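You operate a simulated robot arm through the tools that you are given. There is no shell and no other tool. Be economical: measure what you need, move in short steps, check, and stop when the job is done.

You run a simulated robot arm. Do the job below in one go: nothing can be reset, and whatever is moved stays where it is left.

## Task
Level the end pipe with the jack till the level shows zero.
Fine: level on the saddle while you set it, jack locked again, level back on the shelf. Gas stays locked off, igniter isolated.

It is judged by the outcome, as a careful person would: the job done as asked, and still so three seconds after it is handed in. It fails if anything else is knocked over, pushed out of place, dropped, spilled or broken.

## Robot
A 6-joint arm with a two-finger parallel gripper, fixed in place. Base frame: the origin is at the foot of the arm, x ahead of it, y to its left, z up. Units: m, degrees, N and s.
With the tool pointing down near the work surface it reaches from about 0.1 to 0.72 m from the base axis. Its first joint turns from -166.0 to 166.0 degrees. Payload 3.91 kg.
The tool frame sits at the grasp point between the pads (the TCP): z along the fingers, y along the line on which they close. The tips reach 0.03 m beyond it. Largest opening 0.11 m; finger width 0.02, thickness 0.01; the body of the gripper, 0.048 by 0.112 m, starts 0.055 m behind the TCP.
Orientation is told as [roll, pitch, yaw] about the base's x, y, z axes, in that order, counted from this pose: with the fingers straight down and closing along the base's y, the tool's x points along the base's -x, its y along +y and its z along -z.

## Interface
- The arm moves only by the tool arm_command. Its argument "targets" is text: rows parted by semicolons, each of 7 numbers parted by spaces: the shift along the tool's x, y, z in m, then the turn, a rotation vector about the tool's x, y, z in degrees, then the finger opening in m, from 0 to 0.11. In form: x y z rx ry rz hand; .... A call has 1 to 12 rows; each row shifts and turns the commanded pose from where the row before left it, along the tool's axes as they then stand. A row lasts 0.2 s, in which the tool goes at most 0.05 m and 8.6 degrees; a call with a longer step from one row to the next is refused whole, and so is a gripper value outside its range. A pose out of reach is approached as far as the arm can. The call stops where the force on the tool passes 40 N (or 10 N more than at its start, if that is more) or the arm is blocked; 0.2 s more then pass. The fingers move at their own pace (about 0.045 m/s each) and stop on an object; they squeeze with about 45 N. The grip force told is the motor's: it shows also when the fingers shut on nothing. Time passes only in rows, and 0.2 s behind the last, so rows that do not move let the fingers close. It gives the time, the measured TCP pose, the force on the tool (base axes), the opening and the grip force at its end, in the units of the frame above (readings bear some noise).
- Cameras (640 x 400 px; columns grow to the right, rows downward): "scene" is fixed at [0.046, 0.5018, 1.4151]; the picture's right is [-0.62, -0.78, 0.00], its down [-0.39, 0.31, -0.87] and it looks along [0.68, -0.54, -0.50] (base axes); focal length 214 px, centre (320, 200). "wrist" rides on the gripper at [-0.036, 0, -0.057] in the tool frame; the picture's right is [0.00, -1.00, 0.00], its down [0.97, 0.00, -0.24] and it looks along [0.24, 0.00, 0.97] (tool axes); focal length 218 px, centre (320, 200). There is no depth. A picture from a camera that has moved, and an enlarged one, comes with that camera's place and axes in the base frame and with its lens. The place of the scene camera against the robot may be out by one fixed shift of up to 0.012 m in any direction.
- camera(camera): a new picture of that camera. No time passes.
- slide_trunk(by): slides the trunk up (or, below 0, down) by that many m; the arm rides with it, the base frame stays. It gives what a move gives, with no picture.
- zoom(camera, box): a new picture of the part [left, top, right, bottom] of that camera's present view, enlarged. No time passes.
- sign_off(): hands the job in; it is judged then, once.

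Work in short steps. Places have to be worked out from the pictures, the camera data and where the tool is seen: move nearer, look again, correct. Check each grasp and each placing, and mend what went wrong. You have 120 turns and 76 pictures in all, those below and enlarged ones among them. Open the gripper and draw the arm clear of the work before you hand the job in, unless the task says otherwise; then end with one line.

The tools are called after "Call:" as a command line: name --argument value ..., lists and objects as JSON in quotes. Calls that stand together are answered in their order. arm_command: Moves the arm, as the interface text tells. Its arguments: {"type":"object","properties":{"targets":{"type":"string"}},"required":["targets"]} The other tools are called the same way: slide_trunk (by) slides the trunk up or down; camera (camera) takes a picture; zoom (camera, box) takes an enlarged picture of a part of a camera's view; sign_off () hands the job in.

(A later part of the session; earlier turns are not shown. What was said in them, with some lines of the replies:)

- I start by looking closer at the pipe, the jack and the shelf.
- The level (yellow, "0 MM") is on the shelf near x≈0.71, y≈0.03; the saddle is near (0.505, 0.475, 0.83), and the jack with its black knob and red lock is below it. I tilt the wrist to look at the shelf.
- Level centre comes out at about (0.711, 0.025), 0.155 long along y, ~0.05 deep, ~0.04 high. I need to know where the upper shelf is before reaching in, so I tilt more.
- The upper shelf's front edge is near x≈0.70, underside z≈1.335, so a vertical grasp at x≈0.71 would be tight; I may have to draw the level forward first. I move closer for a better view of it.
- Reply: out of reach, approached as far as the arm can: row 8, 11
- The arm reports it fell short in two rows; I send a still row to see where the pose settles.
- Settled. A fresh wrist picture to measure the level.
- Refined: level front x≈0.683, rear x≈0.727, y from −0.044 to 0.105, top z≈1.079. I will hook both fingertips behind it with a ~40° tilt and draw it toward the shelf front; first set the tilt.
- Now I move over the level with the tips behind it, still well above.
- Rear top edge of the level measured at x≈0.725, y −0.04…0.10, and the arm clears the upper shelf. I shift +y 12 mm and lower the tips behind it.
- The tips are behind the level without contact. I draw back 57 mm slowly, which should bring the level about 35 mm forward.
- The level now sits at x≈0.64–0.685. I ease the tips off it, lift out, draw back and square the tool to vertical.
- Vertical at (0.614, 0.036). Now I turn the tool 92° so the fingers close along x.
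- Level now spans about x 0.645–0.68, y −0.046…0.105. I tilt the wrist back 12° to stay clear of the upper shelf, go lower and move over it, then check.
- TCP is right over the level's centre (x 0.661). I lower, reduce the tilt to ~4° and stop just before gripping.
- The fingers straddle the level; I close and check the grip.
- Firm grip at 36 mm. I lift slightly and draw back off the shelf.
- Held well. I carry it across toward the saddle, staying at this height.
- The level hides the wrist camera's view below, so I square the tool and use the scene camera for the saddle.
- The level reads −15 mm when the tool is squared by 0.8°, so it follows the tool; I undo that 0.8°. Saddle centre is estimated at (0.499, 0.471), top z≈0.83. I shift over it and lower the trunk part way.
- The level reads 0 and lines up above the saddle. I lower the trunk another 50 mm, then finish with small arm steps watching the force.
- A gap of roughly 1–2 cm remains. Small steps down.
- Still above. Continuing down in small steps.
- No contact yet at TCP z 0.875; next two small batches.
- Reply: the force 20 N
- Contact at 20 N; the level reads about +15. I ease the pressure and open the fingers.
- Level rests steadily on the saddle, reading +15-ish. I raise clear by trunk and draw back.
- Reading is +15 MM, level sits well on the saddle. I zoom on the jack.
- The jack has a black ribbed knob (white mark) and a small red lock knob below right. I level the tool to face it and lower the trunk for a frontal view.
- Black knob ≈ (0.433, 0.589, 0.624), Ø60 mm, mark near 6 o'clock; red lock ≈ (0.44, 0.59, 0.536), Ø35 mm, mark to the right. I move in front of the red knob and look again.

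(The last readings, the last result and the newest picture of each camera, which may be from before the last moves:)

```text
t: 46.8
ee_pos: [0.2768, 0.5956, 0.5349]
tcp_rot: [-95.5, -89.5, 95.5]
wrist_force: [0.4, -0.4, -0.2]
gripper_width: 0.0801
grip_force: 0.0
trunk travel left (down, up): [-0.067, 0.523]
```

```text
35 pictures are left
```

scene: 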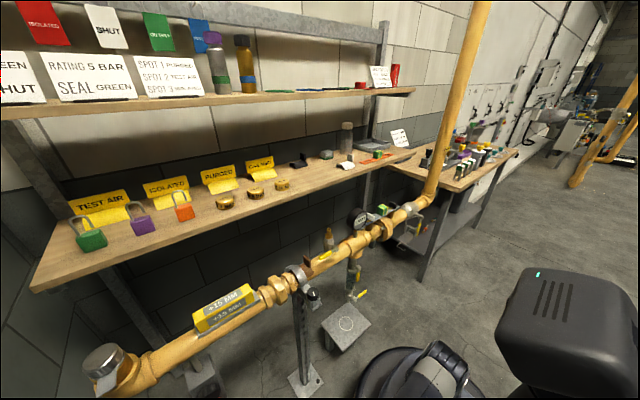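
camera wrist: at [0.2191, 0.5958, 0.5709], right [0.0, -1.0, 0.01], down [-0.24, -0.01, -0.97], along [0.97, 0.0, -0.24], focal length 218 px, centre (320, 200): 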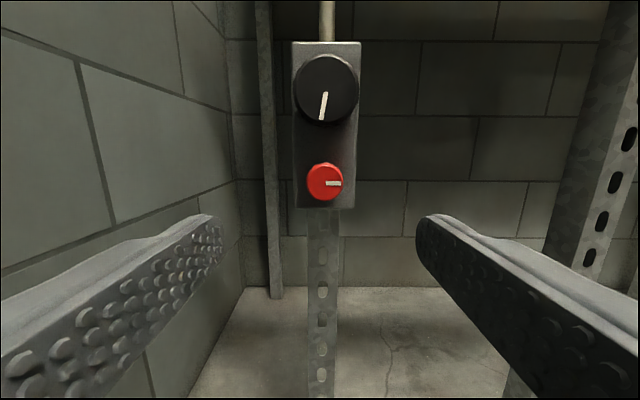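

Triangulated red knob face at (0.439, 0.591, 0.535). I advance with fingers either side of it.

Call:
arm_command --targets "0 -0.0025 0.035 0 0 0 0.06; 0 -0.0025 0.035 0 0 0 0.06; 0 0 0.035 0 0 0 0.06; 0 0 0.025 0 0 0 0.06; 0 0 0.012 0 0 0 0.06; 0 0 0 0 0 0 0.06"

Call:
camera --camera "wrist"

```text
t: 48.2
ee_pos: [0.4166, 0.5866, 0.5352]
tcp_rot: [-96.3, -89.5, 96.3]
wrist_force: [0.1, 0.0, -0.2]
gripper_width: 0.0599
grip_force: 0.0
trunk travel left (down, up): [-0.067, 0.523]
```

```text
34 pictures are left
camera wrist: at [0.3598, 0.5873, 0.5717], right [0.0, -1.0, 0.01], down [-0.24, -0.01, -0.97], along [0.97, 0.0, -0.24], focal length 218 px, centre (320, 200)
```

wrist: 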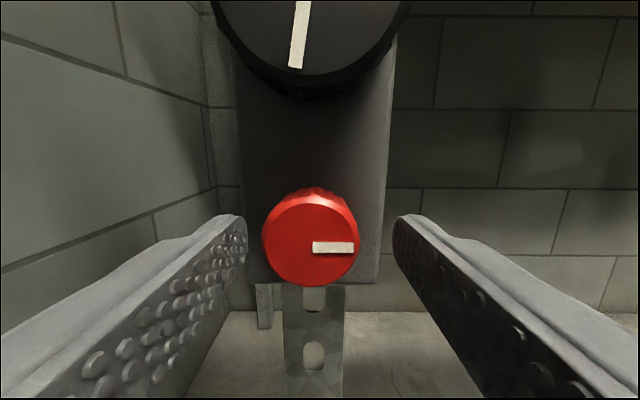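

Knob centre is 4 mm to +y of the tool. I correct, advance 8 mm and close on it.

Call:
arm_command --targets "-0.0015 0.0045 0.008 0 0 0 0.06; 0 0 0 0 0 0 0.045; 0 0 0 0 0 0 0.03; 0 0 0 0 0 0 0.02; 0 0 0 0 0 0 0.02"

Call:
camera --camera "wrist"

```text
t: 49.4
ee_pos: [0.4257, 0.5901, 0.5385]
tcp_rot: [-94.5, -89.6, 94.2]
wrist_force: [-6.5, -19.4, -0.9]
gripper_width: 0.0375
grip_force: 45.0
trunk travel left (down, up): [-0.067, 0.523]
```

```text
33 pictures are left
camera wrist: at [0.3688, 0.5912, 0.5736], right [0.0, -1.0, 0.01], down [-0.24, -0.01, -0.97], along [0.97, 0.0, -0.24], focal length 218 px, centre (320, 200)
```

wrist: 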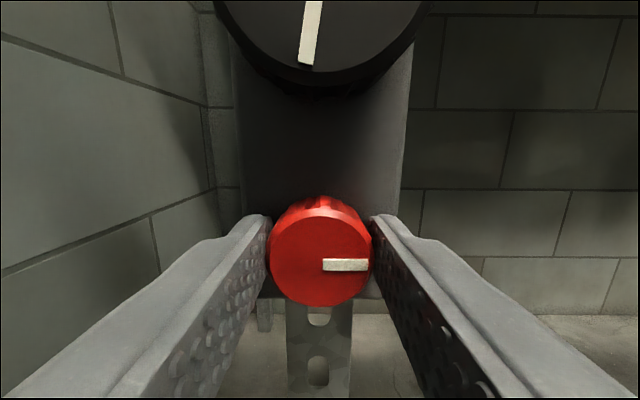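

Gripped, with ~19 N side load; I shift 1.5 mm to ease it and try turning the lock counter-clockwise (loosening) 24°, then look.

Call:
arm_command --targets "0 -0.0015 0 0 0 0 0.02; 0 0 0 0 0 -6 0.02; 0 0 0 0 0 -6 0.02; 0 0 0 0 0 -6 0.02; 0 0 0 0 0 -6 0.02; 0 0 0 0 0 0 0.02"

Call:
camera --camera "wrist"

```text
t: 50.8
ee_pos: [0.4264, 0.5918, 0.5368]
tcp_rot: [-90.3, -65.6, 90.3]
wrist_force: [-15.7, -18.5, 4.4]
gripper_width: 0.0375
grip_force: 45.1
trunk travel left (down, up): [-0.067, 0.523]
```

```text
32 pictures are left
camera wrist: at [0.3688, 0.6067, 0.5701], right [0.0, -0.91, 0.41], down [-0.24, -0.4, -0.88], along [0.97, -0.1, -0.22], focal length 218 px, centre (320, 200)
```

wrist: 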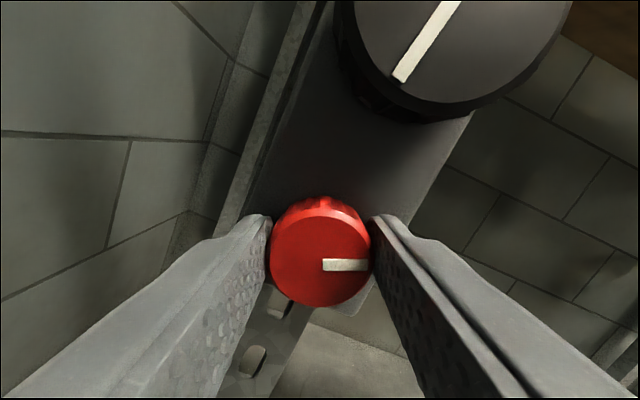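

The lock turns with the gripper. I relieve the loads a little and keep turning to 90°.

Call:
arm_command --targets "0 -0.001 -0.002 0 0 0 0.02; 0 0 0 0 0 -8 0.02; 0 0 0 0 0 -8 0.02; 0 0 0 0 0 -8 0.02; 0 0 0 0 0 -8 0.02; 0 0 0 0 0 0 0.02"

```text
t: 51.8
ee_pos: [0.4253, 0.5922, 0.537]
tcp_rot: [-89.9, -45.8, 90.3]
wrist_force: [26.8, 18.5, -4.6]
gripper_width: 0.0379
grip_force: 45.4
trunk travel left (down, up): [-0.067, 0.523]
stopped in row 4: the force on the tool passed its limit (the readings are from after the stop); the commanded pose is now the measured one
```

Stopped by force at about 44°. I look whether the lock reached a stop.

Call:
camera --camera "wrist"

Call:
arm_command --targets "0 0 0 0 0 0 0.02"

```text
31 pictures are left
camera wrist: at [0.3686, 0.6174, 0.5626], right [0.0, -0.72, 0.7], down [-0.24, -0.68, -0.69], along [0.97, -0.16, -0.17], focal length 218 px, centre (320, 200)
```

wrist: 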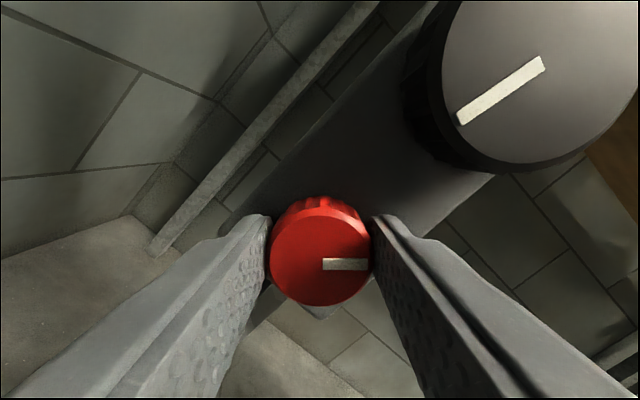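

```text
t: 52.2
ee_pos: [0.4258, 0.5909, 0.5366]
tcp_rot: [-90.0, -45.6, 90.3]
wrist_force: [30.8, 18.0, -6.2]
gripper_width: 0.0374
grip_force: 45.1
trunk travel left (down, up): [-0.067, 0.523]
```

The knob kept following; the load is mostly pull along x. I relieve it and turn on.

Call:
arm_command --targets "0 0.001 0.0015 0 0 0 0.02; 0 0 0 0 0 0 0.02"

Call:
arm_command --targets "0 0 0 0 0 -6 0.02; 0 0 0 0 0 -6 0.02; 0 0 0 0 0 -6 0.02; 0 0 0 0 0 0 0.02"

```text
t: 52.8
ee_pos: [0.4258, 0.5924, 0.5371]
tcp_rot: [-90.0, -45.5, 90.3]
wrist_force: [23.2, 14.6, -4.1]
gripper_width: 0.038
grip_force: 45.1
trunk travel left (down, up): [-0.067, 0.523]
```

```text
t: 53.8
ee_pos: [0.4259, 0.5932, 0.5371]
tcp_rot: [-90.0, -27.5, 90.4]
wrist_force: [21.9, 15.9, -4.8]
gripper_width: 0.0378
grip_force: 44.6
trunk travel left (down, up): [-0.067, 0.523]
```

Turning freely; remaining 28°.

Call:
arm_command --targets "0 0 0.001 0 0 -6 0.02; 0 0 0 0 0 -6 0.02; 0 0 0 0 0 -6 0.02; 0 0 0 0 0 -6 0.02; 0 0 0 0 0 -4 0.02; 0 0 0 0 0 0 0.02"

Call:
camera --camera "wrist"

```text
t: 55.2
ee_pos: [0.4261, 0.593, 0.5355]
tcp_rot: [-89.9, 0.6, 90.3]
wrist_force: [-3.0, 9.3, -18.5]
gripper_width: 0.0378
grip_force: 45.1
trunk travel left (down, up): [-0.067, 0.523]
```

```text
30 pictures are left
camera wrist: at [0.3683, 0.6289, 0.5345], right [0.0, 0.01, 1.0], down [-0.23, -0.97, 0.01], along [0.97, -0.23, 0.0], focal length 218 px, centre (320, 200)
```

wrist: 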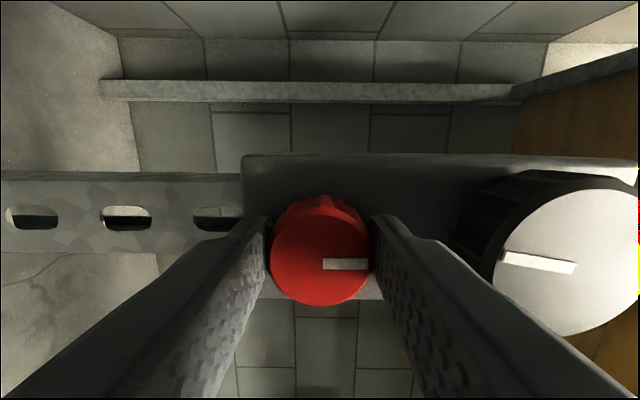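

Lock mark is at 12 o'clock. I test 8° further for an end stop.

Call:
arm_command --targets "0 0 0 0 0 -4 0.02; 0 0 0 0 0 -4 0.02; 0 0 0 0 0 0 0.02"

Call:
zoom --camera "wrist" --box '[230, 170, 410, 320]'

```text
t: 56.0
ee_pos: [0.4266, 0.5929, 0.5352]
tcp_rot: [-89.9, 8.7, 90.3]
wrist_force: [-12.5, 0.5, -28.8]
gripper_width: 0.0377
grip_force: 44.8
trunk travel left (down, up): [-0.067, 0.523]
```

```text
2.67 times, centred on (320, 245) of wrist
camera zoom: at [0.3689, 0.6281, 0.5293], right [0.0, 0.15, 0.99], down [-0.24, -0.96, 0.15], along [0.97, -0.23, 0.03], focal length 582 px, centre (320, 80)
```

zoom: 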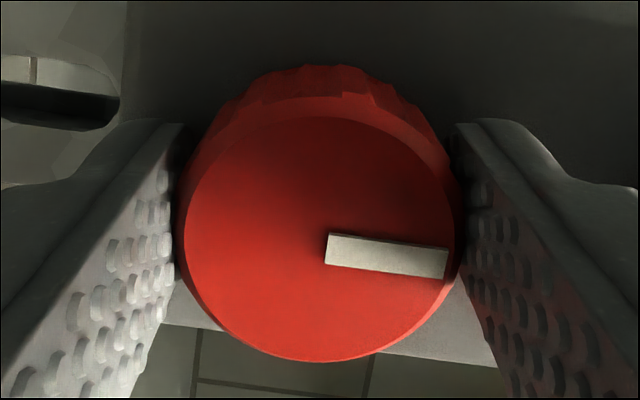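

The grip now slips past the mark: end stop at 12 o'clock, so the lock is fully turned. I release, back off and square up in front of the black knob.

Call:
arm_command --targets "0 0 0 0 0 0 0.06; 0 0 0 0 0 0 0.06; 0 0 -0.03 0 0 0 0.06; 0 0 -0.03 0 0 8 0.08; 0.001 -0.043 0 0 0 0.5 0.09; 0.001 -0.042 0 0 0 0 0.09; 0 0 0 0 0 0 0.09; 0 0 0 0 0 0 0.09"

Call:
camera --camera "wrist"

Call:
zoom --camera "scene" --box '[160, 270, 288, 350]'

```text
t: 57.8
ee_pos: [0.3688, 0.5898, 0.6241]
tcp_rot: [-90.1, 0.0, 90.4]
wrist_force: [-0.3, 0.1, 0.1]
gripper_width: 0.0897
grip_force: 0.1
trunk travel left (down, up): [-0.067, 0.523]
```

```text
28 pictures are left
camera wrist: at [0.3102, 0.6265, 0.6244], right [0.0, 0.0, 1.0], down [-0.24, -0.97, 0.0], along [0.97, -0.24, 0.0], focal length 218 px, centre (320, 200)
```

wrist: 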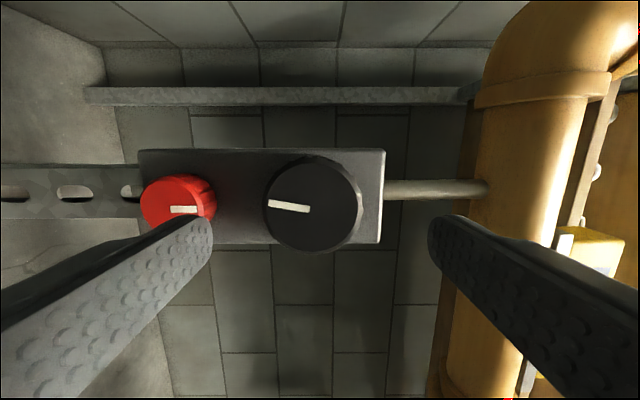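

```text
5.00 times, centred on (224, 310) of scene
camera zoom: at [0.046, 0.5018, 1.4151], right [-0.62, -0.78, 0.0], down [-0.39, 0.31, -0.87], along [0.68, -0.54, -0.5], focal length 1072 px, centre (800, -350)
```

zoom: 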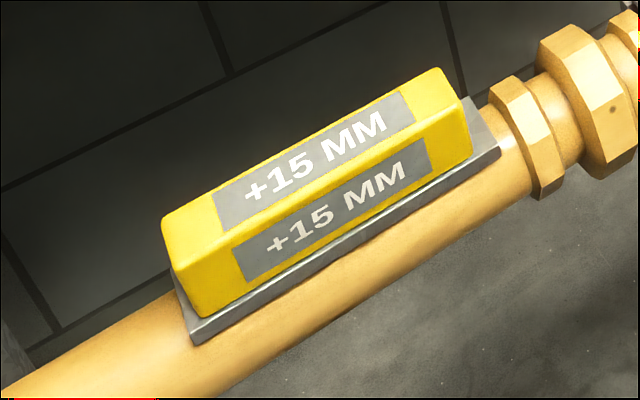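

Black knob centre ≈ (0.433, 0.592, 0.6185). I correct, advance and close.

Call:
arm_command --targets "-0.0025 0.0055 0.02 0 0 0 0.09; 0 0 0.02 0 0 0 0.09; 0 0 0.013 0 0 0 0.08; 0 0 0 0 0 0 0.07; 0 0 0 0 0 0 0.05; 0 0 0 0 0 0 0.045; 0 0 0 0 0 0 0.045"

Call:
camera --camera "wrist"

```text
t: 59.4
ee_pos: [0.4212, 0.5924, 0.6197]
tcp_rot: [-90.3, -0.4, 90.4]
wrist_force: [9.8, 8.9, 21.8]
gripper_width: 0.0588
grip_force: 45.5
trunk travel left (down, up): [-0.067, 0.523]
```

```text
26 pictures are left
camera wrist: at [0.3636, 0.6293, 0.6196], right [-0.01, -0.01, 1.0], down [-0.24, -0.97, -0.01], along [0.97, -0.24, 0.0], focal length 218 px, centre (320, 200)
```

wrist: 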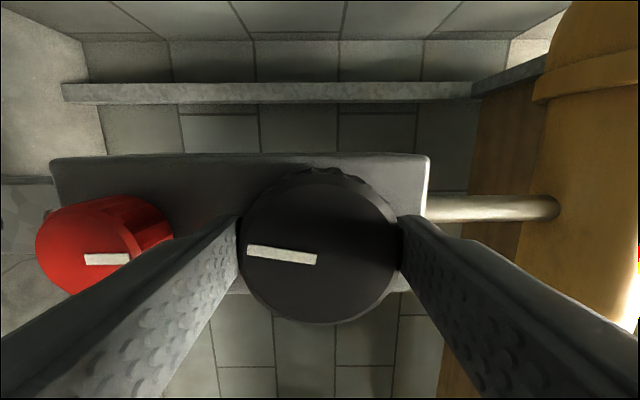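

Gripped (58.8 mm). I ease the vertical load and turn clockwise 24°, then read the level.

Call:
arm_command --targets "0 -0.001 0 0 0 0 0.045; 0 0 0 0 0 6 0.045; 0 0 0 0 0 6 0.045; 0 0 0 0 0 6 0.045; 0 0 0 0 0 6 0.045; 0 0 0 0 0 0 0.045"

Call:
zoom --camera "scene" --box '[160, 270, 288, 350]'

Call:
camera --camera "wrist"

```text
t: 60.8
ee_pos: [0.4201, 0.592, 0.6208]
tcp_rot: [-90.3, -24.3, 90.3]
wrist_force: [25.1, 9.5, 24.3]
gripper_width: 0.059
grip_force: 44.9
trunk travel left (down, up): [-0.067, 0.523]
```

```text
5.00 times, centred on (224, 310) of scene
camera zoom: at [0.046, 0.5018, 1.4151], right [-0.62, -0.78, 0.0], down [-0.39, 0.31, -0.87], along [0.68, -0.54, -0.5], focal length 1072 px, centre (800, -350)
```

zoom: 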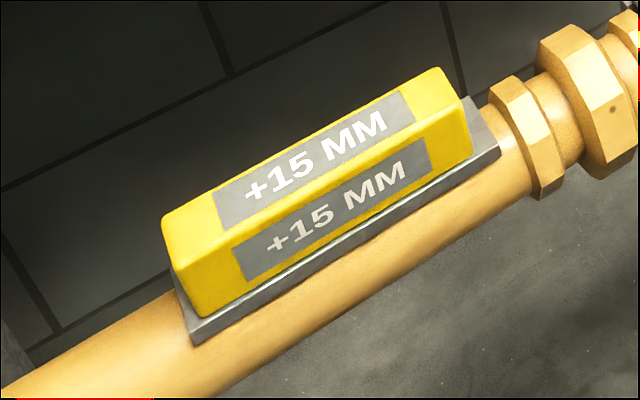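

```text
24 pictures are left
camera wrist: at [0.3634, 0.6254, 0.6352], right [0.0, -0.41, 0.91], down [-0.23, -0.89, -0.4], along [0.97, -0.21, -0.09], focal length 218 px, centre (320, 200)
```

wrist: 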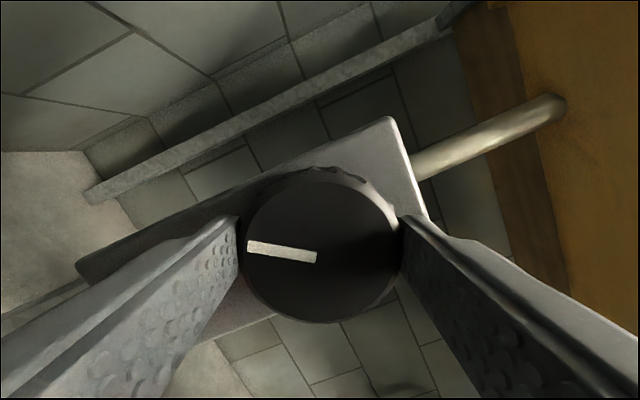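

Knob turned but the reading is unchanged — maybe slack in the screw. I turn 40° more clockwise and read again.

Call:
arm_command --targets "0 0 0.001 0 0 8 0.045; 0 0 0 0 0 8 0.045; 0 0 0 0 0 8 0.045; 0 0 0 0 0 8 0.045; 0 0 0 0 0 8 0.045; 0 0 0 0 0 0 0.045"

Call:
zoom --camera "scene" --box '[160, 270, 288, 350]'

```text
t: 62.2
ee_pos: [0.4205, 0.5906, 0.6221]
tcp_rot: [-90.7, -64.5, 90.8]
wrist_force: [17.1, -13.8, 29.2]
gripper_width: 0.0586
grip_force: 45.3
trunk travel left (down, up): [-0.067, 0.523]
```

```text
5.00 times, centred on (224, 310) of scene
camera zoom: at [0.046, 0.5018, 1.4151], right [-0.62, -0.78, 0.0], down [-0.39, 0.31, -0.87], along [0.68, -0.54, -0.5], focal length 1072 px, centre (800, -350)
```

zoom: 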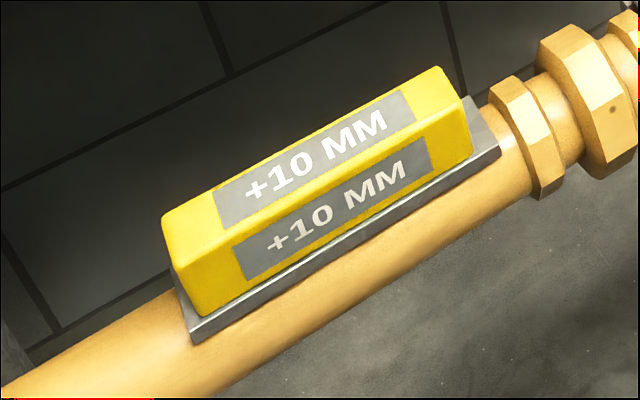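

Reading dropped to +10: clockwise is right. I ease the load and go on 40°.

Call:
arm_command --targets "-0.001 -0.0012 0 0 0 0 0.045; 0 0 0 0 0 8 0.045; 0 0 0 0 0 8 0.045; 0 0 0 0 0 8 0.045; 0 0 0 0 0 8 0.045; 0 0 0 0 0 8 0.045; 0 0 0 0 0 0 0.045"

Call:
zoom --camera "scene" --box '[160, 270, 288, 350]'

```text
t: 63.8
ee_pos: [0.4198, 0.589, 0.622]
tcp_rot: [90.9, -75.4, -90.9]
wrist_force: [12.5, -22.0, 25.1]
gripper_width: 0.0584
grip_force: 45.3
trunk travel left (down, up): [-0.067, 0.523]
```

```text
5.00 times, centred on (224, 310) of scene
camera zoom: at [0.046, 0.5018, 1.4151], right [-0.62, -0.78, 0.0], down [-0.39, 0.31, -0.87], along [0.68, -0.54, -0.5], focal length 1072 px, centre (800, -350)
```

zoom: 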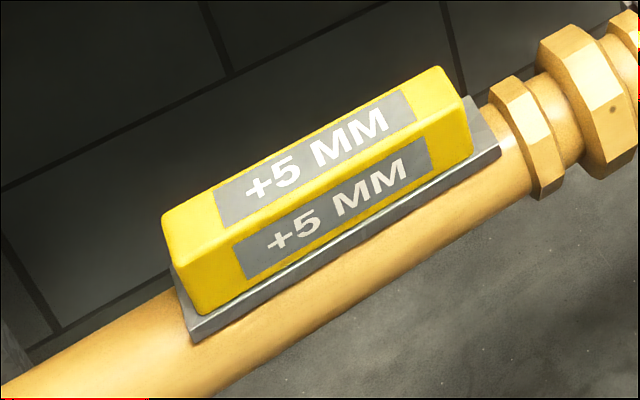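

+5 at about 104°. I go 24° more and read.

Call:
arm_command --targets "0 0 0 0 0 8 0.045; 0 0 0 0 0 8 0.045; 0 0 0 0 0 8 0.045; 0 0 0 0 0 0 0.045"

Call:
zoom --camera "scene" --box '[160, 270, 288, 350]'

```text
t: 64.8
ee_pos: [0.4215, 0.5899, 0.6207]
tcp_rot: [90.2, -51.6, -90.4]
wrist_force: [3.3, -36.3, 15.3]
gripper_width: 0.0588
grip_force: 44.8
trunk travel left (down, up): [-0.067, 0.523]
```

```text
5.00 times, centred on (224, 310) of scene
camera zoom: at [0.046, 0.5018, 1.4151], right [-0.62, -0.78, 0.0], down [-0.39, 0.31, -0.87], along [0.68, -0.54, -0.5], focal length 1072 px, centre (800, -350)
```

zoom: 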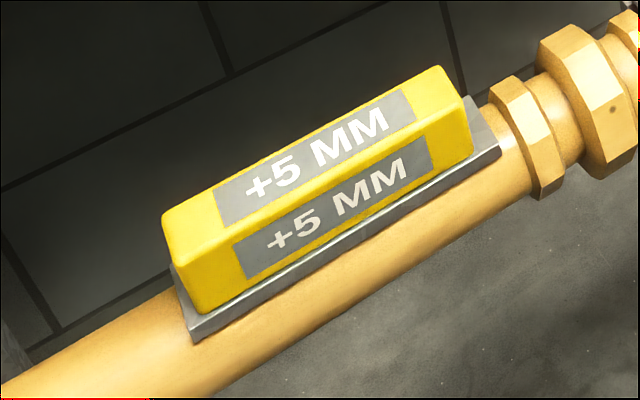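

Still +5, and side load is near the limit. I ease it and turn 14° more.

Call:
arm_command --targets "-0.0018 -0.0012 0 0 0 0 0.045; 0 0 0 0 0 7 0.045; 0 0 0 0 0 7 0.045; 0 0 0 0 0 0 0.045"

Call:
zoom --camera "scene" --box '[160, 270, 288, 350]'

```text
t: 65.8
ee_pos: [0.4201, 0.5883, 0.6199]
tcp_rot: [90.0, -37.7, -90.0]
wrist_force: [8.3, -22.5, 0.3]
gripper_width: 0.0587
grip_force: 45.1
trunk travel left (down, up): [-0.067, 0.523]
```

```text
5.00 times, centred on (224, 310) of scene
camera zoom: at [0.046, 0.5018, 1.4151], right [-0.62, -0.78, 0.0], down [-0.39, 0.31, -0.87], along [0.68, -0.54, -0.5], focal length 1072 px, centre (800, -350)
```

zoom: 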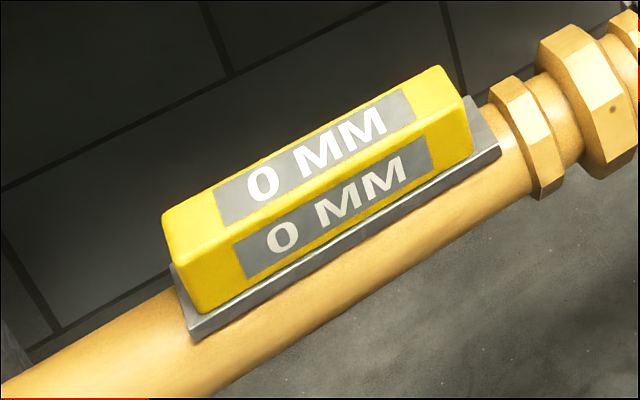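

It shows 0 MM, but probably just inside the zero band (bands look ~45° wide). I turn 10° more to sit near its middle and check.

Call:
arm_command --targets "0 0 0 0 0 5 0.045; 0 0 0 0 0 5 0.045; 0 0 0 0 0 0 0.045"

Call:
arm_command --targets "0 0 0 0 0 0 0.08; 0 0 0 0 0 0 0.09; 0 0 0 0 0 0 0.09; 0 0 -0.03 0 0 0 0.09; 0 0 -0.03 0 0 0 0.09; 0 0 0 0 0 0 0.09"

Call:
zoom --camera "scene" --box '[160, 270, 288, 350]'

Call:
camera --camera "wrist"

```text
t: 66.3
ee_pos: [0.4211, 0.6007, 0.6136]
tcp_rot: [88.7, -32.9, -89.3]
wrist_force: [-1.1, -7.3, -17.6]
gripper_width: 0.059
grip_force: 14.2
out of reach, approached as far as the arm can: row 1, 2
trunk travel left (down, up): [-0.067, 0.523]
stopped in row 2: the force on the tool passed its limit (the readings are from after the stop); the commanded pose is now the measured one
```

```text
t: 67.7
ee_pos: [0.362, 0.6079, 0.6219]
tcp_rot: [89.0, -32.9, -89.6]
wrist_force: [-0.3, 0.2, 0.5]
gripper_width: 0.09
grip_force: 0.1
out of reach, approached as far as the arm can: row 5
trunk travel left (down, up): [-0.067, 0.523]
```

```text
5.00 times, centred on (224, 310) of scene
camera zoom: at [0.046, 0.5018, 1.4151], right [-0.62, -0.78, 0.0], down [-0.39, 0.31, -0.87], along [0.68, -0.54, -0.5], focal length 1072 px, centre (800, -350)
```

zoom: 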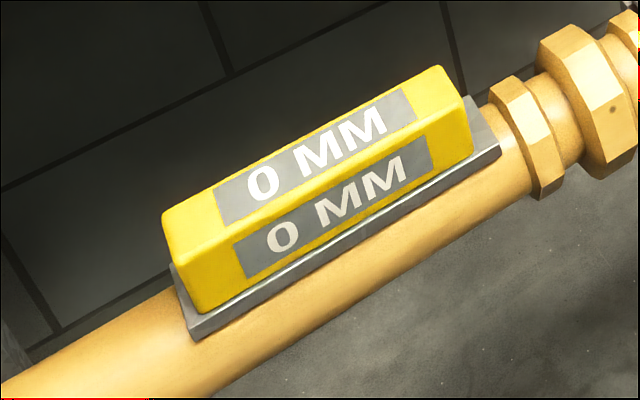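

```text
18 pictures are left
camera wrist: at [0.3045, 0.5779, 0.642], right [-0.01, -0.54, -0.84], down [-0.24, 0.82, -0.52], along [0.97, 0.2, -0.14], focal length 218 px, centre (320, 200)
```

wrist: 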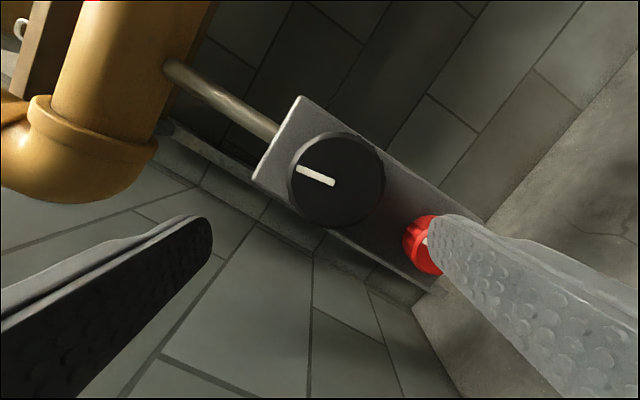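

The wrist joint ran out of travel near 147°, and the reading is 0. I unwind the wrist by 147° so I can nudge the knob toward mid-band and then work the lock.

Call:
arm_command --targets "0 0 0 0 0 -8.2 0.09; 0 0 0 0 0 -8.2 0.09; 0 0 0 0 0 -8.2 0.09; 0 0 0 0 0 -8.2 0.09; 0 0 0 0 0 -8.2 0.09; 0 0 0 0 0 -8.2 0.09; 0 0 0 0 0 -8.2 0.09; 0 0 0 0 0 -8.2 0.09; 0 0 0 0 0 -8.2 0.09; 0 0 0 0 0 0 0.09"

Call:
arm_command --targets "0 0 0 0 0 -8.2 0.09; 0 0 0 0 0 -8.2 0.09; 0 0 0 0 0 -8.2 0.09; 0 0 0 0 0 -8.2 0.09; 0 0 0 0 0 -8.2 0.09; 0 0 0 0 0 -8.2 0.09; 0 0 0 0 0 -8.2 0.09; 0 0 0 0 0 -8.2 0.09; 0 0 0 0 0 -8.2 0.09; 0 0 0 0 0 0 0.09; 0 0 0 0 0 0 0.09"

```text
t: 69.9
ee_pos: [0.3621, 0.6059, 0.6226]
tcp_rot: [-87.6, -73.4, 87.5]
wrist_force: [-0.1, -0.1, 0.1]
gripper_width: 0.0901
grip_force: 0.1
trunk travel left (down, up): [-0.067, 0.523]
```

```text
t: 72.3
ee_pos: [0.3612, 0.6055, 0.622]
tcp_rot: [-89.3, 0.4, 90.0]
wrist_force: [0.3, 0.5, 0.1]
gripper_width: 0.0901
grip_force: 0.1
trunk travel left (down, up): [-0.067, 0.523]
```

Unwound. I regrip the black knob, centred on (0.5905, 0.621).

Call:
arm_command --targets "0.015 0.001 0 0 0 0 0.09; 0 0 0.03 0 0 0 0.09; 0 0 0.03 0 0 0 0.09; 0 0 0 0 0 0 0.07; 0 0 0 0 0 0 0.05; 0 0 0 0 0 0 0.045; 0 0 0 0 0 0 0.045"

Call:
camera --camera "wrist"

```text
t: 73.9
ee_pos: [0.4242, 0.5909, 0.6205]
tcp_rot: [-89.1, 0.3, 90.0]
wrist_force: [0.8, 0.5, -6.7]
gripper_width: 0.0592
grip_force: 45.1
trunk travel left (down, up): [-0.067, 0.523]
```

```text
17 pictures are left
camera wrist: at [0.3677, 0.6285, 0.6206], right [0.01, 0.01, 1.0], down [-0.24, -0.97, 0.01], along [0.97, -0.24, -0.01], focal length 218 px, centre (320, 200)
```

wrist: 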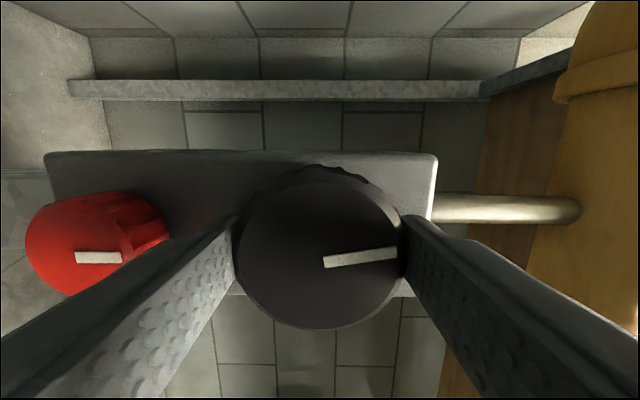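

The mark shows the knob has in fact gone ~163° in total (it advanced a little as I let go), which is about mid-band, so I leave it. I release and go to the lock.

Call:
arm_command --targets "0 0 0 0 0 0 0.08; 0 0 0 0 0 0 0.09; 0 0 0 0 0 0 0.09; 0 0 -0.03 0 0 0 0.09; 0 0 -0.03 0 0 0 0.08; 0 0.042 0 0 0 0 0.07; 0 0.0425 0 0 0 0 0.065; 0 0 0 0 0 0 0.065; 0 0 0 0 0 0 0.065"

Call:
zoom --camera "scene" --box '[160, 270, 288, 350]'

Call:
camera --camera "wrist"

```text
t: 75.9
ee_pos: [0.3588, 0.5902, 0.5348]
tcp_rot: [-89.4, 0.3, 90.0]
wrist_force: [-0.5, 0.3, -0.6]
gripper_width: 0.065
grip_force: 0.1
trunk travel left (down, up): [-0.067, 0.523]
```

```text
5.00 times, centred on (224, 310) of scene
camera zoom: at [0.046, 0.5018, 1.4151], right [-0.62, -0.78, 0.0], down [-0.39, 0.31, -0.87], along [0.68, -0.54, -0.5], focal length 1072 px, centre (800, -350)
```

zoom: 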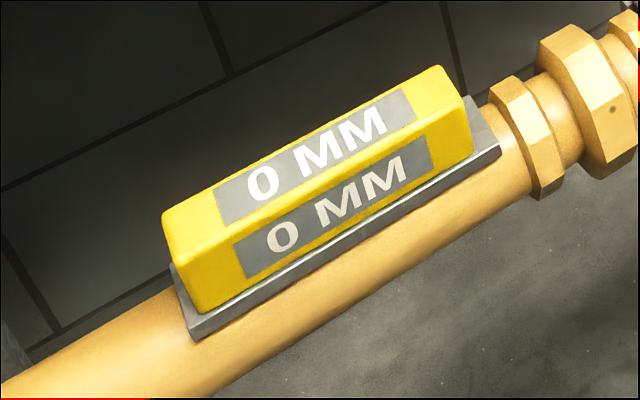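

```text
15 pictures are left
camera wrist: at [0.3022, 0.6269, 0.5358], right [0.01, 0.0, 1.0], down [-0.24, -0.97, 0.01], along [0.97, -0.24, -0.01], focal length 218 px, centre (320, 200)
```

wrist: 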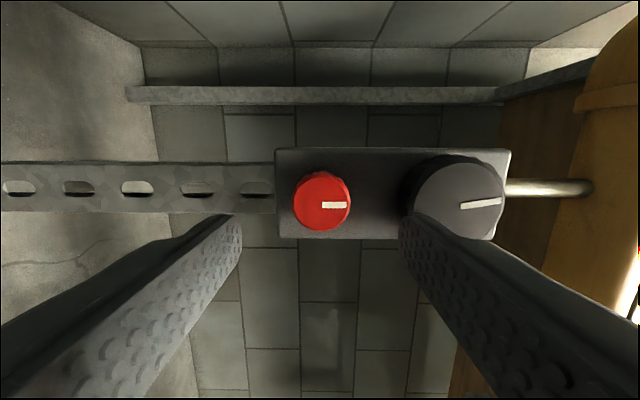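

Reading still 0. The red knob is centred; I advance and grip it.

Call:
arm_command --targets "-0.0005 0 0.033 0 0 0 0.065; 0 0 0.033 0 0 0 0.06; 0 0 0 0 0 0 0.045; 0 0 0 0 0 0 0.03; 0 0 0 0 0 0 0.02; 0 0 0 0 0 0 0.02"

Call:
arm_command --targets "0 0 0 0 0 6 0.02; 0 0 0 0 0 6 0.02; 0 0 0 0 0 6 0.02; 0 0 0 0 0 6 0.02; 0 0 0 0 0 0 0.02"

```text
t: 77.3
ee_pos: [0.4277, 0.5913, 0.5356]
tcp_rot: [-89.3, 0.3, 90.0]
wrist_force: [1.1, 2.3, -0.8]
gripper_width: 0.0378
grip_force: 44.9
trunk travel left (down, up): [-0.067, 0.523]
```

```text
t: 78.5
ee_pos: [0.4282, 0.5913, 0.5364]
tcp_rot: [-89.2, -23.9, 89.6]
wrist_force: [2.4, 1.1, -2.1]
gripper_width: 0.0376
grip_force: 45.2
trunk travel left (down, up): [-0.067, 0.523]
```

Well centred, low loads. I turn the rest, to a little past 90° to meet the stop.

Call:
arm_command --targets "0 0 0 0 0 7 0.02; 0 0 0 0 0 7 0.02; 0 0 0 0 0 7 0.02; 0 0 0 0 0 7 0.02; 0 0 0 0 0 7 0.02; 0 0 0 0 0 7 0.02; 0 0 0 0 0 7 0.02; 0 0 0 0 0 7 0.02; 0 0 0 0 0 7 0.02; 0 0 0 0 0 6 0.02; 0 0 0 0 0 3 0.02; 0 0 0 0 0 0 0.02"

Call:
camera --camera "wrist"

```text
t: 81.1
ee_pos: [0.4272, 0.5902, 0.5362]
tcp_rot: [82.7, -84.2, -82.9]
wrist_force: [8.1, -11.2, 1.2]
gripper_width: 0.0374
grip_force: 45.1
trunk travel left (down, up): [-0.067, 0.523]
```

```text
14 pictures are left
camera wrist: at [0.3701, 0.5871, 0.5729], right [0.0, -0.99, -0.1], down [-0.25, 0.1, -0.96], along [0.97, 0.02, -0.25], focal length 218 px, centre (320, 200)
```

wrist: 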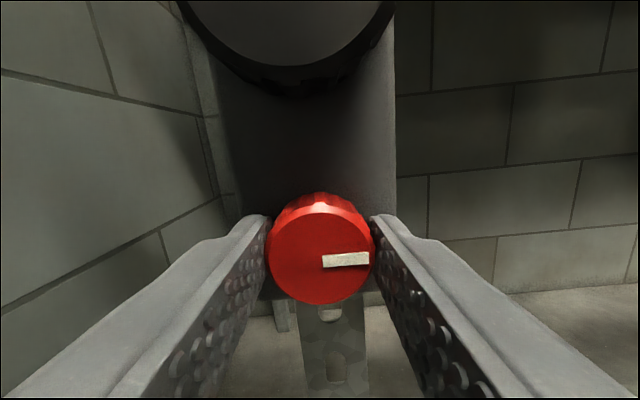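

Lock is back at 3 o'clock against its stop. I release and back away, then check the reading.

Call:
arm_command --targets "0 0 0 0 0 0 0.06; 0 0 0 0 0 0 0.065; 0 0 0 0 0 0 0.065; 0 0 -0.04 0 0 0 0.065; 0 0 -0.04 0 0 0 0.065; 0 0 -0.04 0 0 -5.8 0.065; 0 0 -0.04 0 0 0 0.065; 0 0 0 0 0 0 0.065; 0 0 0 0 0 0 0.065"

Call:
camera --camera "wrist"

Call:
zoom --camera "scene" --box '[160, 270, 288, 350]'

```text
t: 83.1
ee_pos: [0.2674, 0.5898, 0.5406]
tcp_rot: [-5.4, -89.3, 5.3]
wrist_force: [-0.6, -0.3, 0.3]
gripper_width: 0.065
grip_force: 0.0
trunk travel left (down, up): [-0.067, 0.523]
```

```text
13 pictures are left
camera wrist: at [0.2093, 0.591, 0.5771], right [0.0, -1.0, 0.0], down [-0.25, 0.0, -0.97], along [0.97, 0.0, -0.25], focal length 218 px, centre (320, 200)
```

wrist: 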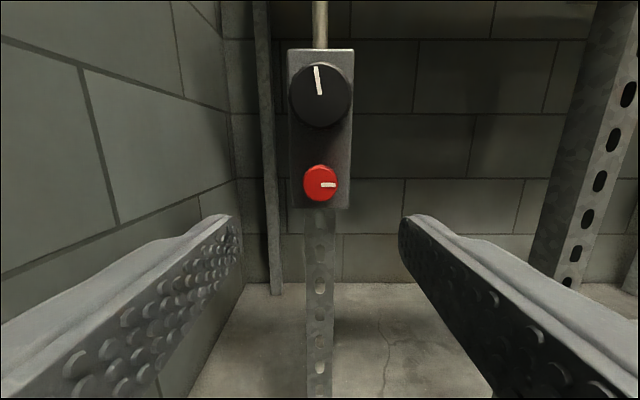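

```text
5.00 times, centred on (224, 310) of scene
camera zoom: at [0.046, 0.5018, 1.4151], right [-0.62, -0.78, 0.0], down [-0.39, 0.31, -0.87], along [0.68, -0.54, -0.5], focal length 1072 px, centre (800, -350)
```

zoom: 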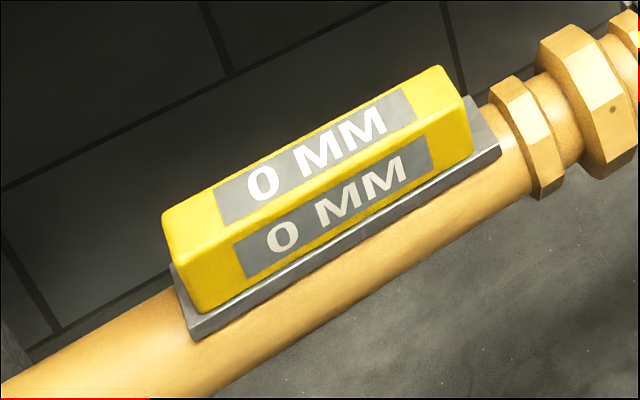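

Jack set and locked, level shows 0. Now I raise the trunk and return to a vertical tool posture to fetch the level.

Call:
slide_trunk --by 0.46

Call:
arm_command --targets "0 -0.039 0 0 0 0 0.08; 0 -0.039 0 0 8.5 0 0.08; 0 -0.039 0 0 8.5 0 0.08; 0 0 0 0 8.5 0 0.08; 0 0 0 0 8.5 0 0.08; 0 0 0 0 8.5 0 0.08; 0 0 0 0 8.5 0 0.08; 0 0 0 0 8.5 0 0.08; 0 0 0 0 8.5 0 0.08; 0 0 0 0 8.5 0 0.08; 0 0 0 0 8.5 0 0.08; 0 0 0 0 4.3 0 0.08"

Call:
arm_command --targets "0 0 0 0 0 -8.2 0.08; 0 0 0 0 0 -8.2 0.08; 0 0 0 0 0 -8.2 0.08; 0 0 0 0 0 -8.2 0.08; 0 0 0 0 0 -8.2 0.08; 0 0 0 0 0 -8.2 0.08; 0 0 0 0 0 -8.2 0.08; 0 0 0 0 0 -8.2 0.08; 0 0 0 0 0 -8.2 0.08; 0 0 0 0 0 -8.2 0.08; 0 0 0 0 0 -8 0.08; 0 0 0 0 0 0 0.08"

```text
refused: 0.46 is not a number from -0.4 to 0.4
```

```text
t: 85.7
ee_pos: [0.2669, 0.4745, 0.5376]
tcp_rot: [0.0, 0.1, 0.0]
wrist_force: [0.2, -0.5, -0.3]
gripper_width: 0.0799
grip_force: 0.0
trunk travel left (down, up): [-0.067, 0.523]
```

```text
t: 88.3
ee_pos: [0.2666, 0.4739, 0.5384]
tcp_rot: [0.0, 0.1, 90.1]
wrist_force: [-0.2, 0.6, -0.1]
gripper_width: 0.0799
grip_force: 0.1
trunk travel left (down, up): [-0.067, 0.523]
```

The trunk call was refused (limit 0.4), but the wrist turned without contact. I raise the trunk in two parts.

Call:
slide_trunk --by 0.4

Call:
slide_trunk --by 0.053

Call:
camera --camera "scene"

```text
t: 92.1
ee_pos: [0.2676, 0.4751, 0.9378]
tcp_rot: [-0.1, 0.1, 89.9]
wrist_force: [-0.9, 1.0, 0.6]
gripper_width: 0.08
grip_force: 0.0
trunk travel left (down, up): [-0.467, 0.123]
```

```text
t: 93.0
ee_pos: [0.2655, 0.4741, 0.9907]
tcp_rot: [0.0, 0.2, 89.9]
wrist_force: [0.1, -0.4, -0.4]
gripper_width: 0.0802
grip_force: 0.0
trunk travel left (down, up): [-0.52, 0.07]
```

```text
11 pictures are left
```

scene: 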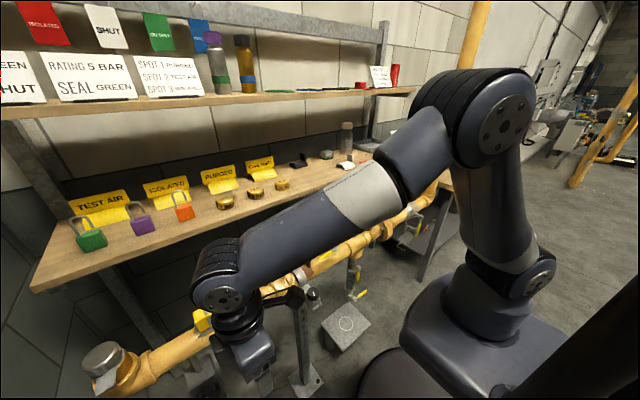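

Clear. I move back over the level at this height and check alignment.

Call:
arm_command --targets "0.003 -0.0462 0 0 0 0 0.08; 0 -0.0462 0 0 0 0 0.08; 0 -0.0462 0 0 0 0 0.08; 0 -0.0462 0 0 0 0 0.08; 0 -0.0462 0 0 0.7 0 0.08; 0 0 0 0 0 0 0.08; 0 0 0 0 0 0 0.08"

Call:
camera --camera "wrist"

```text
t: 94.6
ee_pos: [0.4957, 0.47, 0.9905]
tcp_rot: [0.1, 0.8, 90.0]
wrist_force: [0.0, 0.7, 0.1]
gripper_width: 0.0801
grip_force: 0.0
trunk travel left (down, up): [-0.52, 0.07]
```

```text
10 pictures are left
camera wrist: at [0.4952, 0.5074, 1.0477], right [1.0, 0.0, 0.0], down [0.0, -0.97, 0.25], along [0.0, -0.25, -0.97], focal length 218 px, centre (320, 200)
```

wrist: 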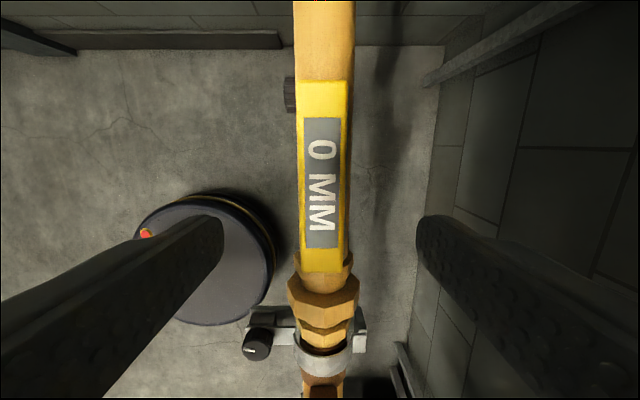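

Level is centred between the fingers. I descend and grip it.

Call:
slide_trunk --by -0.1

Call:
arm_command --targets "0 0 0.007 0 0 0 0.08; 0 0 0.007 0 0 0 0.07; 0 0 0 0 0 0 0.05; 0 0 0 0 0 0 0.03; 0 0 0 0 0 0 0.02; 0 0 0 0 0 0 0.02"

```text
t: 96.0
ee_pos: [0.4959, 0.4701, 0.8926]
tcp_rot: [0.0, 0.8, 90.0]
wrist_force: [-0.4, 0.6, 0.0]
gripper_width: 0.0799
grip_force: 0.1
trunk travel left (down, up): [-0.42, 0.17]
```

```text
t: 97.4
ee_pos: [0.4952, 0.4705, 0.8779]
tcp_rot: [0.0, 0.8, 89.9]
wrist_force: [0.6, 0.4, 0.2]
gripper_width: 0.0355
grip_force: 44.9
trunk travel left (down, up): [-0.42, 0.17]
```

Gripped. I lift by trunk, then by arm to carrying height.

Call:
slide_trunk --by 0.165

Call:
arm_command --targets "0 0 -0.035 0 0 0 0.02; 0 0.018 -0.035 0 0 0 0.02; 0 0.018 -0.03 0 0 0 0.02; 0 0 0 0 0 0 0.02; 0 0 0 0 0 0 0.02"

Call:
camera --camera "scene"

```text
t: 99.2
ee_pos: [0.4953, 0.4697, 1.0422]
tcp_rot: [0.0, 0.8, 89.9]
wrist_force: [0.3, -0.8, -2.2]
gripper_width: 0.0355
grip_force: 44.8
trunk travel left (down, up): [-0.585, 0.005]
```

```text
t: 100.5
ee_pos: [0.4603, 0.4689, 1.1432]
tcp_rot: [0.0, 0.8, 89.9]
wrist_force: [0.0, 0.4, -1.9]
gripper_width: 0.0355
grip_force: 45.2
trunk travel left (down, up): [-0.585, 0.005]
```

```text
9 pictures are left
```

scene: 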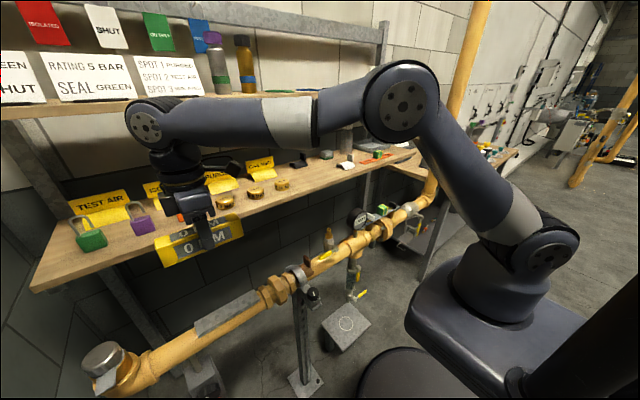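

Level is held flat (0). I restore the trunk height used for the pick-up, regain height with the arm, and carry back along y.

Call:
slide_trunk --by -0.058

Call:
arm_command --targets "0 0 -0.028 0 0 0 0.02; 0 0 -0.028 0 0 0 0.02; 0.0439 0 0 0 0 0 0.02; 0.0439 0 0 0 0 0 0.02; 0.0439 0 0 0 0 0 0.02; 0.0439 0 0 0 0 0 0.02; 0.0439 0 0 0 0 0 0.02; 0.0439 0 0 0 0 0 0.02; 0.0439 0 0 0 0 0 0.02; 0.0439 0 0 0 0 0 0.02; 0.0439 0 0 0 0 0 0.02; 0.0439 0 0 0 0 0 0.02"

Call:
arm_command --targets "0 0 0 4 0 0 0.02; 0 0 0 0 0 0 0.02"

```text
t: 101.4
ee_pos: [0.4601, 0.4684, 1.0841]
tcp_rot: [0.0, 0.8, 90.0]
wrist_force: [-0.1, 0.4, -1.7]
gripper_width: 0.0356
grip_force: 44.9
trunk travel left (down, up): [-0.527, 0.063]
```

```text
t: 104.0
ee_pos: [0.4607, 0.0309, 1.1444]
tcp_rot: [0.0, 0.6, 90.0]
wrist_force: [0.6, 0.8, -0.5]
gripper_width: 0.0355
grip_force: 44.9
trunk travel left (down, up): [-0.527, 0.063]
```

```text
t: 104.6
ee_pos: [0.4597, 0.0312, 1.145]
tcp_rot: [-4.0, 0.9, 90.0]
wrist_force: [1.5, 0.1, -2.3]
gripper_width: 0.0355
grip_force: 44.7
trunk travel left (down, up): [-0.527, 0.063]
```

Now I move in over the shelf along the reverse of the way out, stopping about 15 mm above it.

Call:
arm_command --targets "0.0005 -0.0393 0.0118 0 0 0 0.02; 0 -0.0393 0.0118 0 0 0 0.02; 0 -0.0393 0.0118 0 0 0 0.02; 0 -0.0393 0.0118 0 0 0 0.02; 0 -0.0393 0.0118 0 0 0 0.02; 0 0 0 0 0 0 0.02; 0 0 0 0 0 0 0.02"

Call:
zoom --camera "scene" --box '[240, 90, 400, 190]'

```text
t: 106.2
ee_pos: [0.6597, 0.0277, 1.1039]
tcp_rot: [-4.0, 0.7, 90.0]
wrist_force: [0.4, 0.4, -2.2]
gripper_width: 0.0357
grip_force: 45.5
trunk travel left (down, up): [-0.527, 0.063]
```

```text
4.00 times, centred on (320, 140) of scene
camera zoom: at [0.046, 0.5018, 1.4151], right [-0.62, -0.78, 0.0], down [-0.39, 0.31, -0.87], along [0.68, -0.54, -0.5], focal length 858 px, centre (320, 440)
```

zoom: 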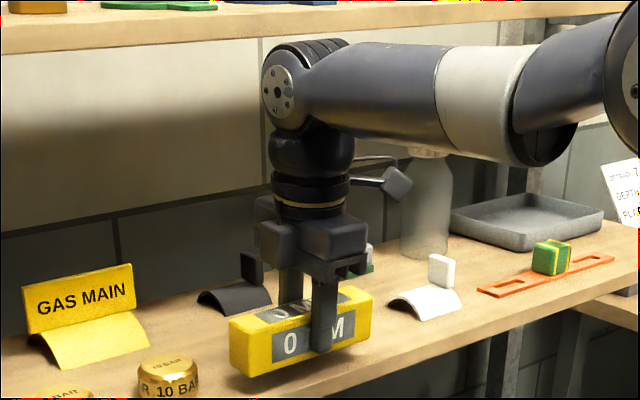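

Level hovers above its place. I shift 6 mm inward and lower gently until contact.

Call:
arm_command --targets "0 -0.006 0.006 0 0 0 0.02; 0 0.0005 0.006 0 0 0 0.02; 0 0 0.003 0 0 0 0.02; 0 0 0.002 0 0 0 0.02; 0 0 0 0 0 0 0.02"

Call:
arm_command --targets "0 0 0.002 0 0 0 0.02; 0 0 0 0 0 0 0.02"

```text
t: 107.4
ee_pos: [0.6642, 0.0287, 1.0866]
tcp_rot: [-3.8, 0.8, 90.0]
wrist_force: [0.3, 0.3, -1.7]
gripper_width: 0.0359
grip_force: 45.0
trunk travel left (down, up): [-0.527, 0.063]
```

```text
t: 108.0
ee_pos: [0.6653, 0.0298, 1.0842]
tcp_rot: [-3.9, 0.8, 90.0]
wrist_force: [0.5, -0.8, -2.3]
gripper_width: 0.0355
grip_force: 45.0
trunk travel left (down, up): [-0.527, 0.063]
```

No contact yet; another 2–4 mm.

Call:
arm_command --targets "0 0 0.002 0 0 0 0.02; 0 0 0 0 0 0 0.02"

Call:
arm_command --targets "0 0 0.0015 0 0 0 0.02; 0 0 0 0 0 0 0.02"

```text
t: 108.6
ee_pos: [0.6674, 0.0301, 1.0816]
tcp_rot: [-4.0, 0.8, 89.9]
wrist_force: [-0.3, 0.5, -1.9]
gripper_width: 0.0356
grip_force: 45.2
trunk travel left (down, up): [-0.527, 0.063]
```

```text
t: 109.2
ee_pos: [0.6671, 0.0302, 1.0804]
tcp_rot: [-4.0, 0.8, 90.1]
wrist_force: [-0.1, 1.0, 0.0]
gripper_width: 0.0356
grip_force: 45.5
trunk travel left (down, up): [-0.527, 0.063]
```

The weight is coming off the tool (contact). I lower 1 mm more and open the fingers.

Call:
arm_command --targets "0 0 0.001 0 0 0 0.02; 0 0 0 0 0 0 0.03; 0 0 0 0 0 0 0.045; 0 0 0 0 0 0 0.065; 0 0 0 0 0 0 0.07; 0 0 0 0 0 0 0.07"

Call:
zoom --camera "scene" --box '[240, 90, 400, 190]'

```text
t: 110.6
ee_pos: [0.6662, 0.0299, 1.079]
tcp_rot: [-4.0, 0.7, 90.1]
wrist_force: [-0.3, -0.8, 0.3]
gripper_width: 0.0699
grip_force: 0.0
trunk travel left (down, up): [-0.527, 0.063]
```

```text
4.00 times, centred on (320, 140) of scene
camera zoom: at [0.046, 0.5018, 1.4151], right [-0.62, -0.78, 0.0], down [-0.39, 0.31, -0.87], along [0.68, -0.54, -0.5], focal length 858 px, centre (320, 440)
```

zoom: 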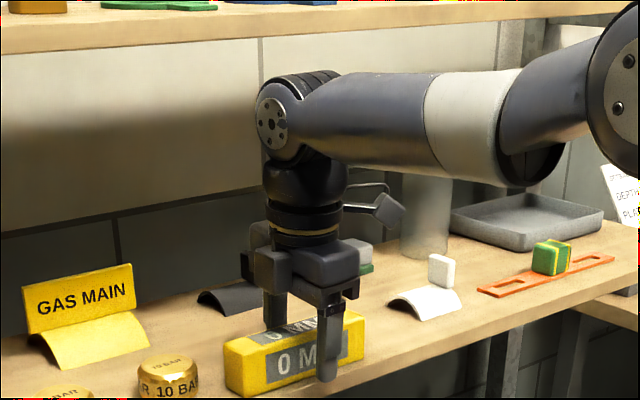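

Level stands on the shelf, released. I withdraw by the same tilted way: up, tilt, and back out.

Call:
arm_command --targets "0 -0.0007 -0.01 0 0 0 0.075; 0 0 0 4.5 0 0 0.075; 0 0 0 4.5 0 0 0.08; 0 -0.0051 -0.0219 0 0 0 0.09; 0 -0.0051 -0.0219 0 0 0 0.09; 0 0.037 -0.015 0 0 0 0.09; 0 0.037 -0.015 0 0 0 0.09; 0 0.037 -0.015 0 0 0 0.09; 0 0.037 -0.015 0 0 0 0.09; 0 0.037 -0.015 0 0 0 0.09; 0 0.037 -0.015 0 0 0 0.09; 0 0 0 0 0 0 0.09"

Call:
camera --camera "scene"

Call:
camera --camera "wrist"

```text
t: 113.2
ee_pos: [0.4343, 0.0318, 1.1727]
tcp_rot: [-13.0, 0.7, 90.0]
wrist_force: [-0.5, 0.1, 0.5]
gripper_width: 0.0898
grip_force: 0.2
trunk travel left (down, up): [-0.527, 0.063]
```

```text
6 pictures are left
```

scene: 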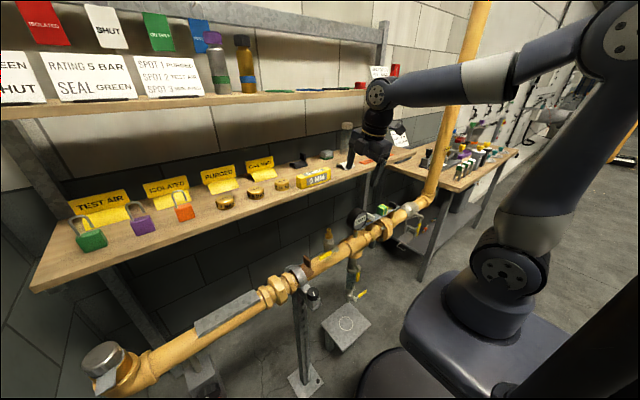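

```text
5 pictures are left
camera wrist: at [0.4221, 0.069, 1.2283], right [0.97, 0.0, 0.22], down [-0.05, -0.97, 0.25], along [0.22, -0.25, -0.94], focal length 218 px, centre (320, 200)
```

wrist: 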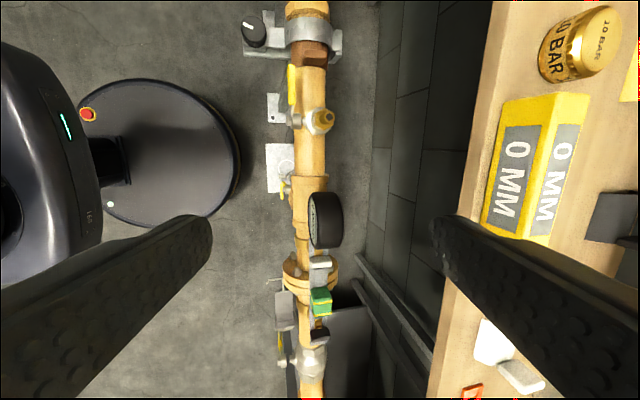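

The level is back on the shelf, everything else is undisturbed. I draw the arm a bit further back and up before handing in.

Call:
arm_command --targets "0 0.035 -0.03 0 0 0 0.11; 0 0.035 -0.03 0 0 0 0.11; 0 0 -0.03 0 0 0 0.11; 0 0 0 0 0 0 0.11; 0 0 0 0 0 0 0.11"

Call:
zoom --camera "scene" --box '[60, 140, 420, 365]'

```text
t: 114.4
ee_pos: [0.3421, 0.0314, 1.2481]
tcp_rot: [-12.9, 0.8, 90.0]
wrist_force: [1.1, 0.6, 0.6]
gripper_width: 0.1099
grip_force: 0.0
trunk travel left (down, up): [-0.527, 0.063]
```

```text
1.78 times, centred on (240, 252) of scene
camera zoom: at [0.046, 0.5018, 1.4151], right [-0.62, -0.78, 0.0], down [-0.39, 0.31, -0.87], along [0.68, -0.54, -0.5], focal length 381 px, centre (462, 107)
```

zoom: 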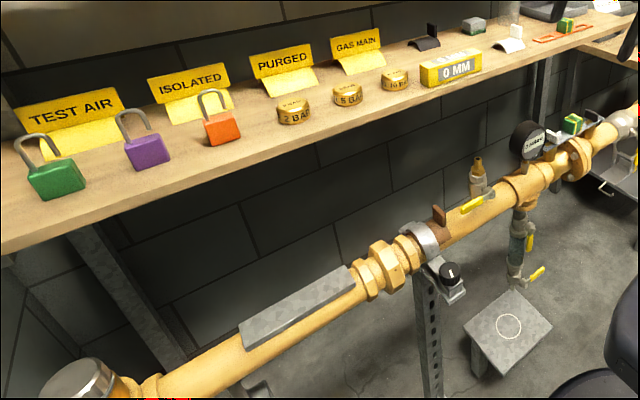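

All is in order: pipe level, jack locked, level on the shelf, arm clear with the gripper open. I hand it in.

Call:
sign_off

```text
The job is handed in.
```

The end pipe is level: the level showed 0 MM on the saddle after the jack was locked again, and it is now back on the shelf about 4 cm nearer the front edge than before; the gas lock-off and igniter were not touched.
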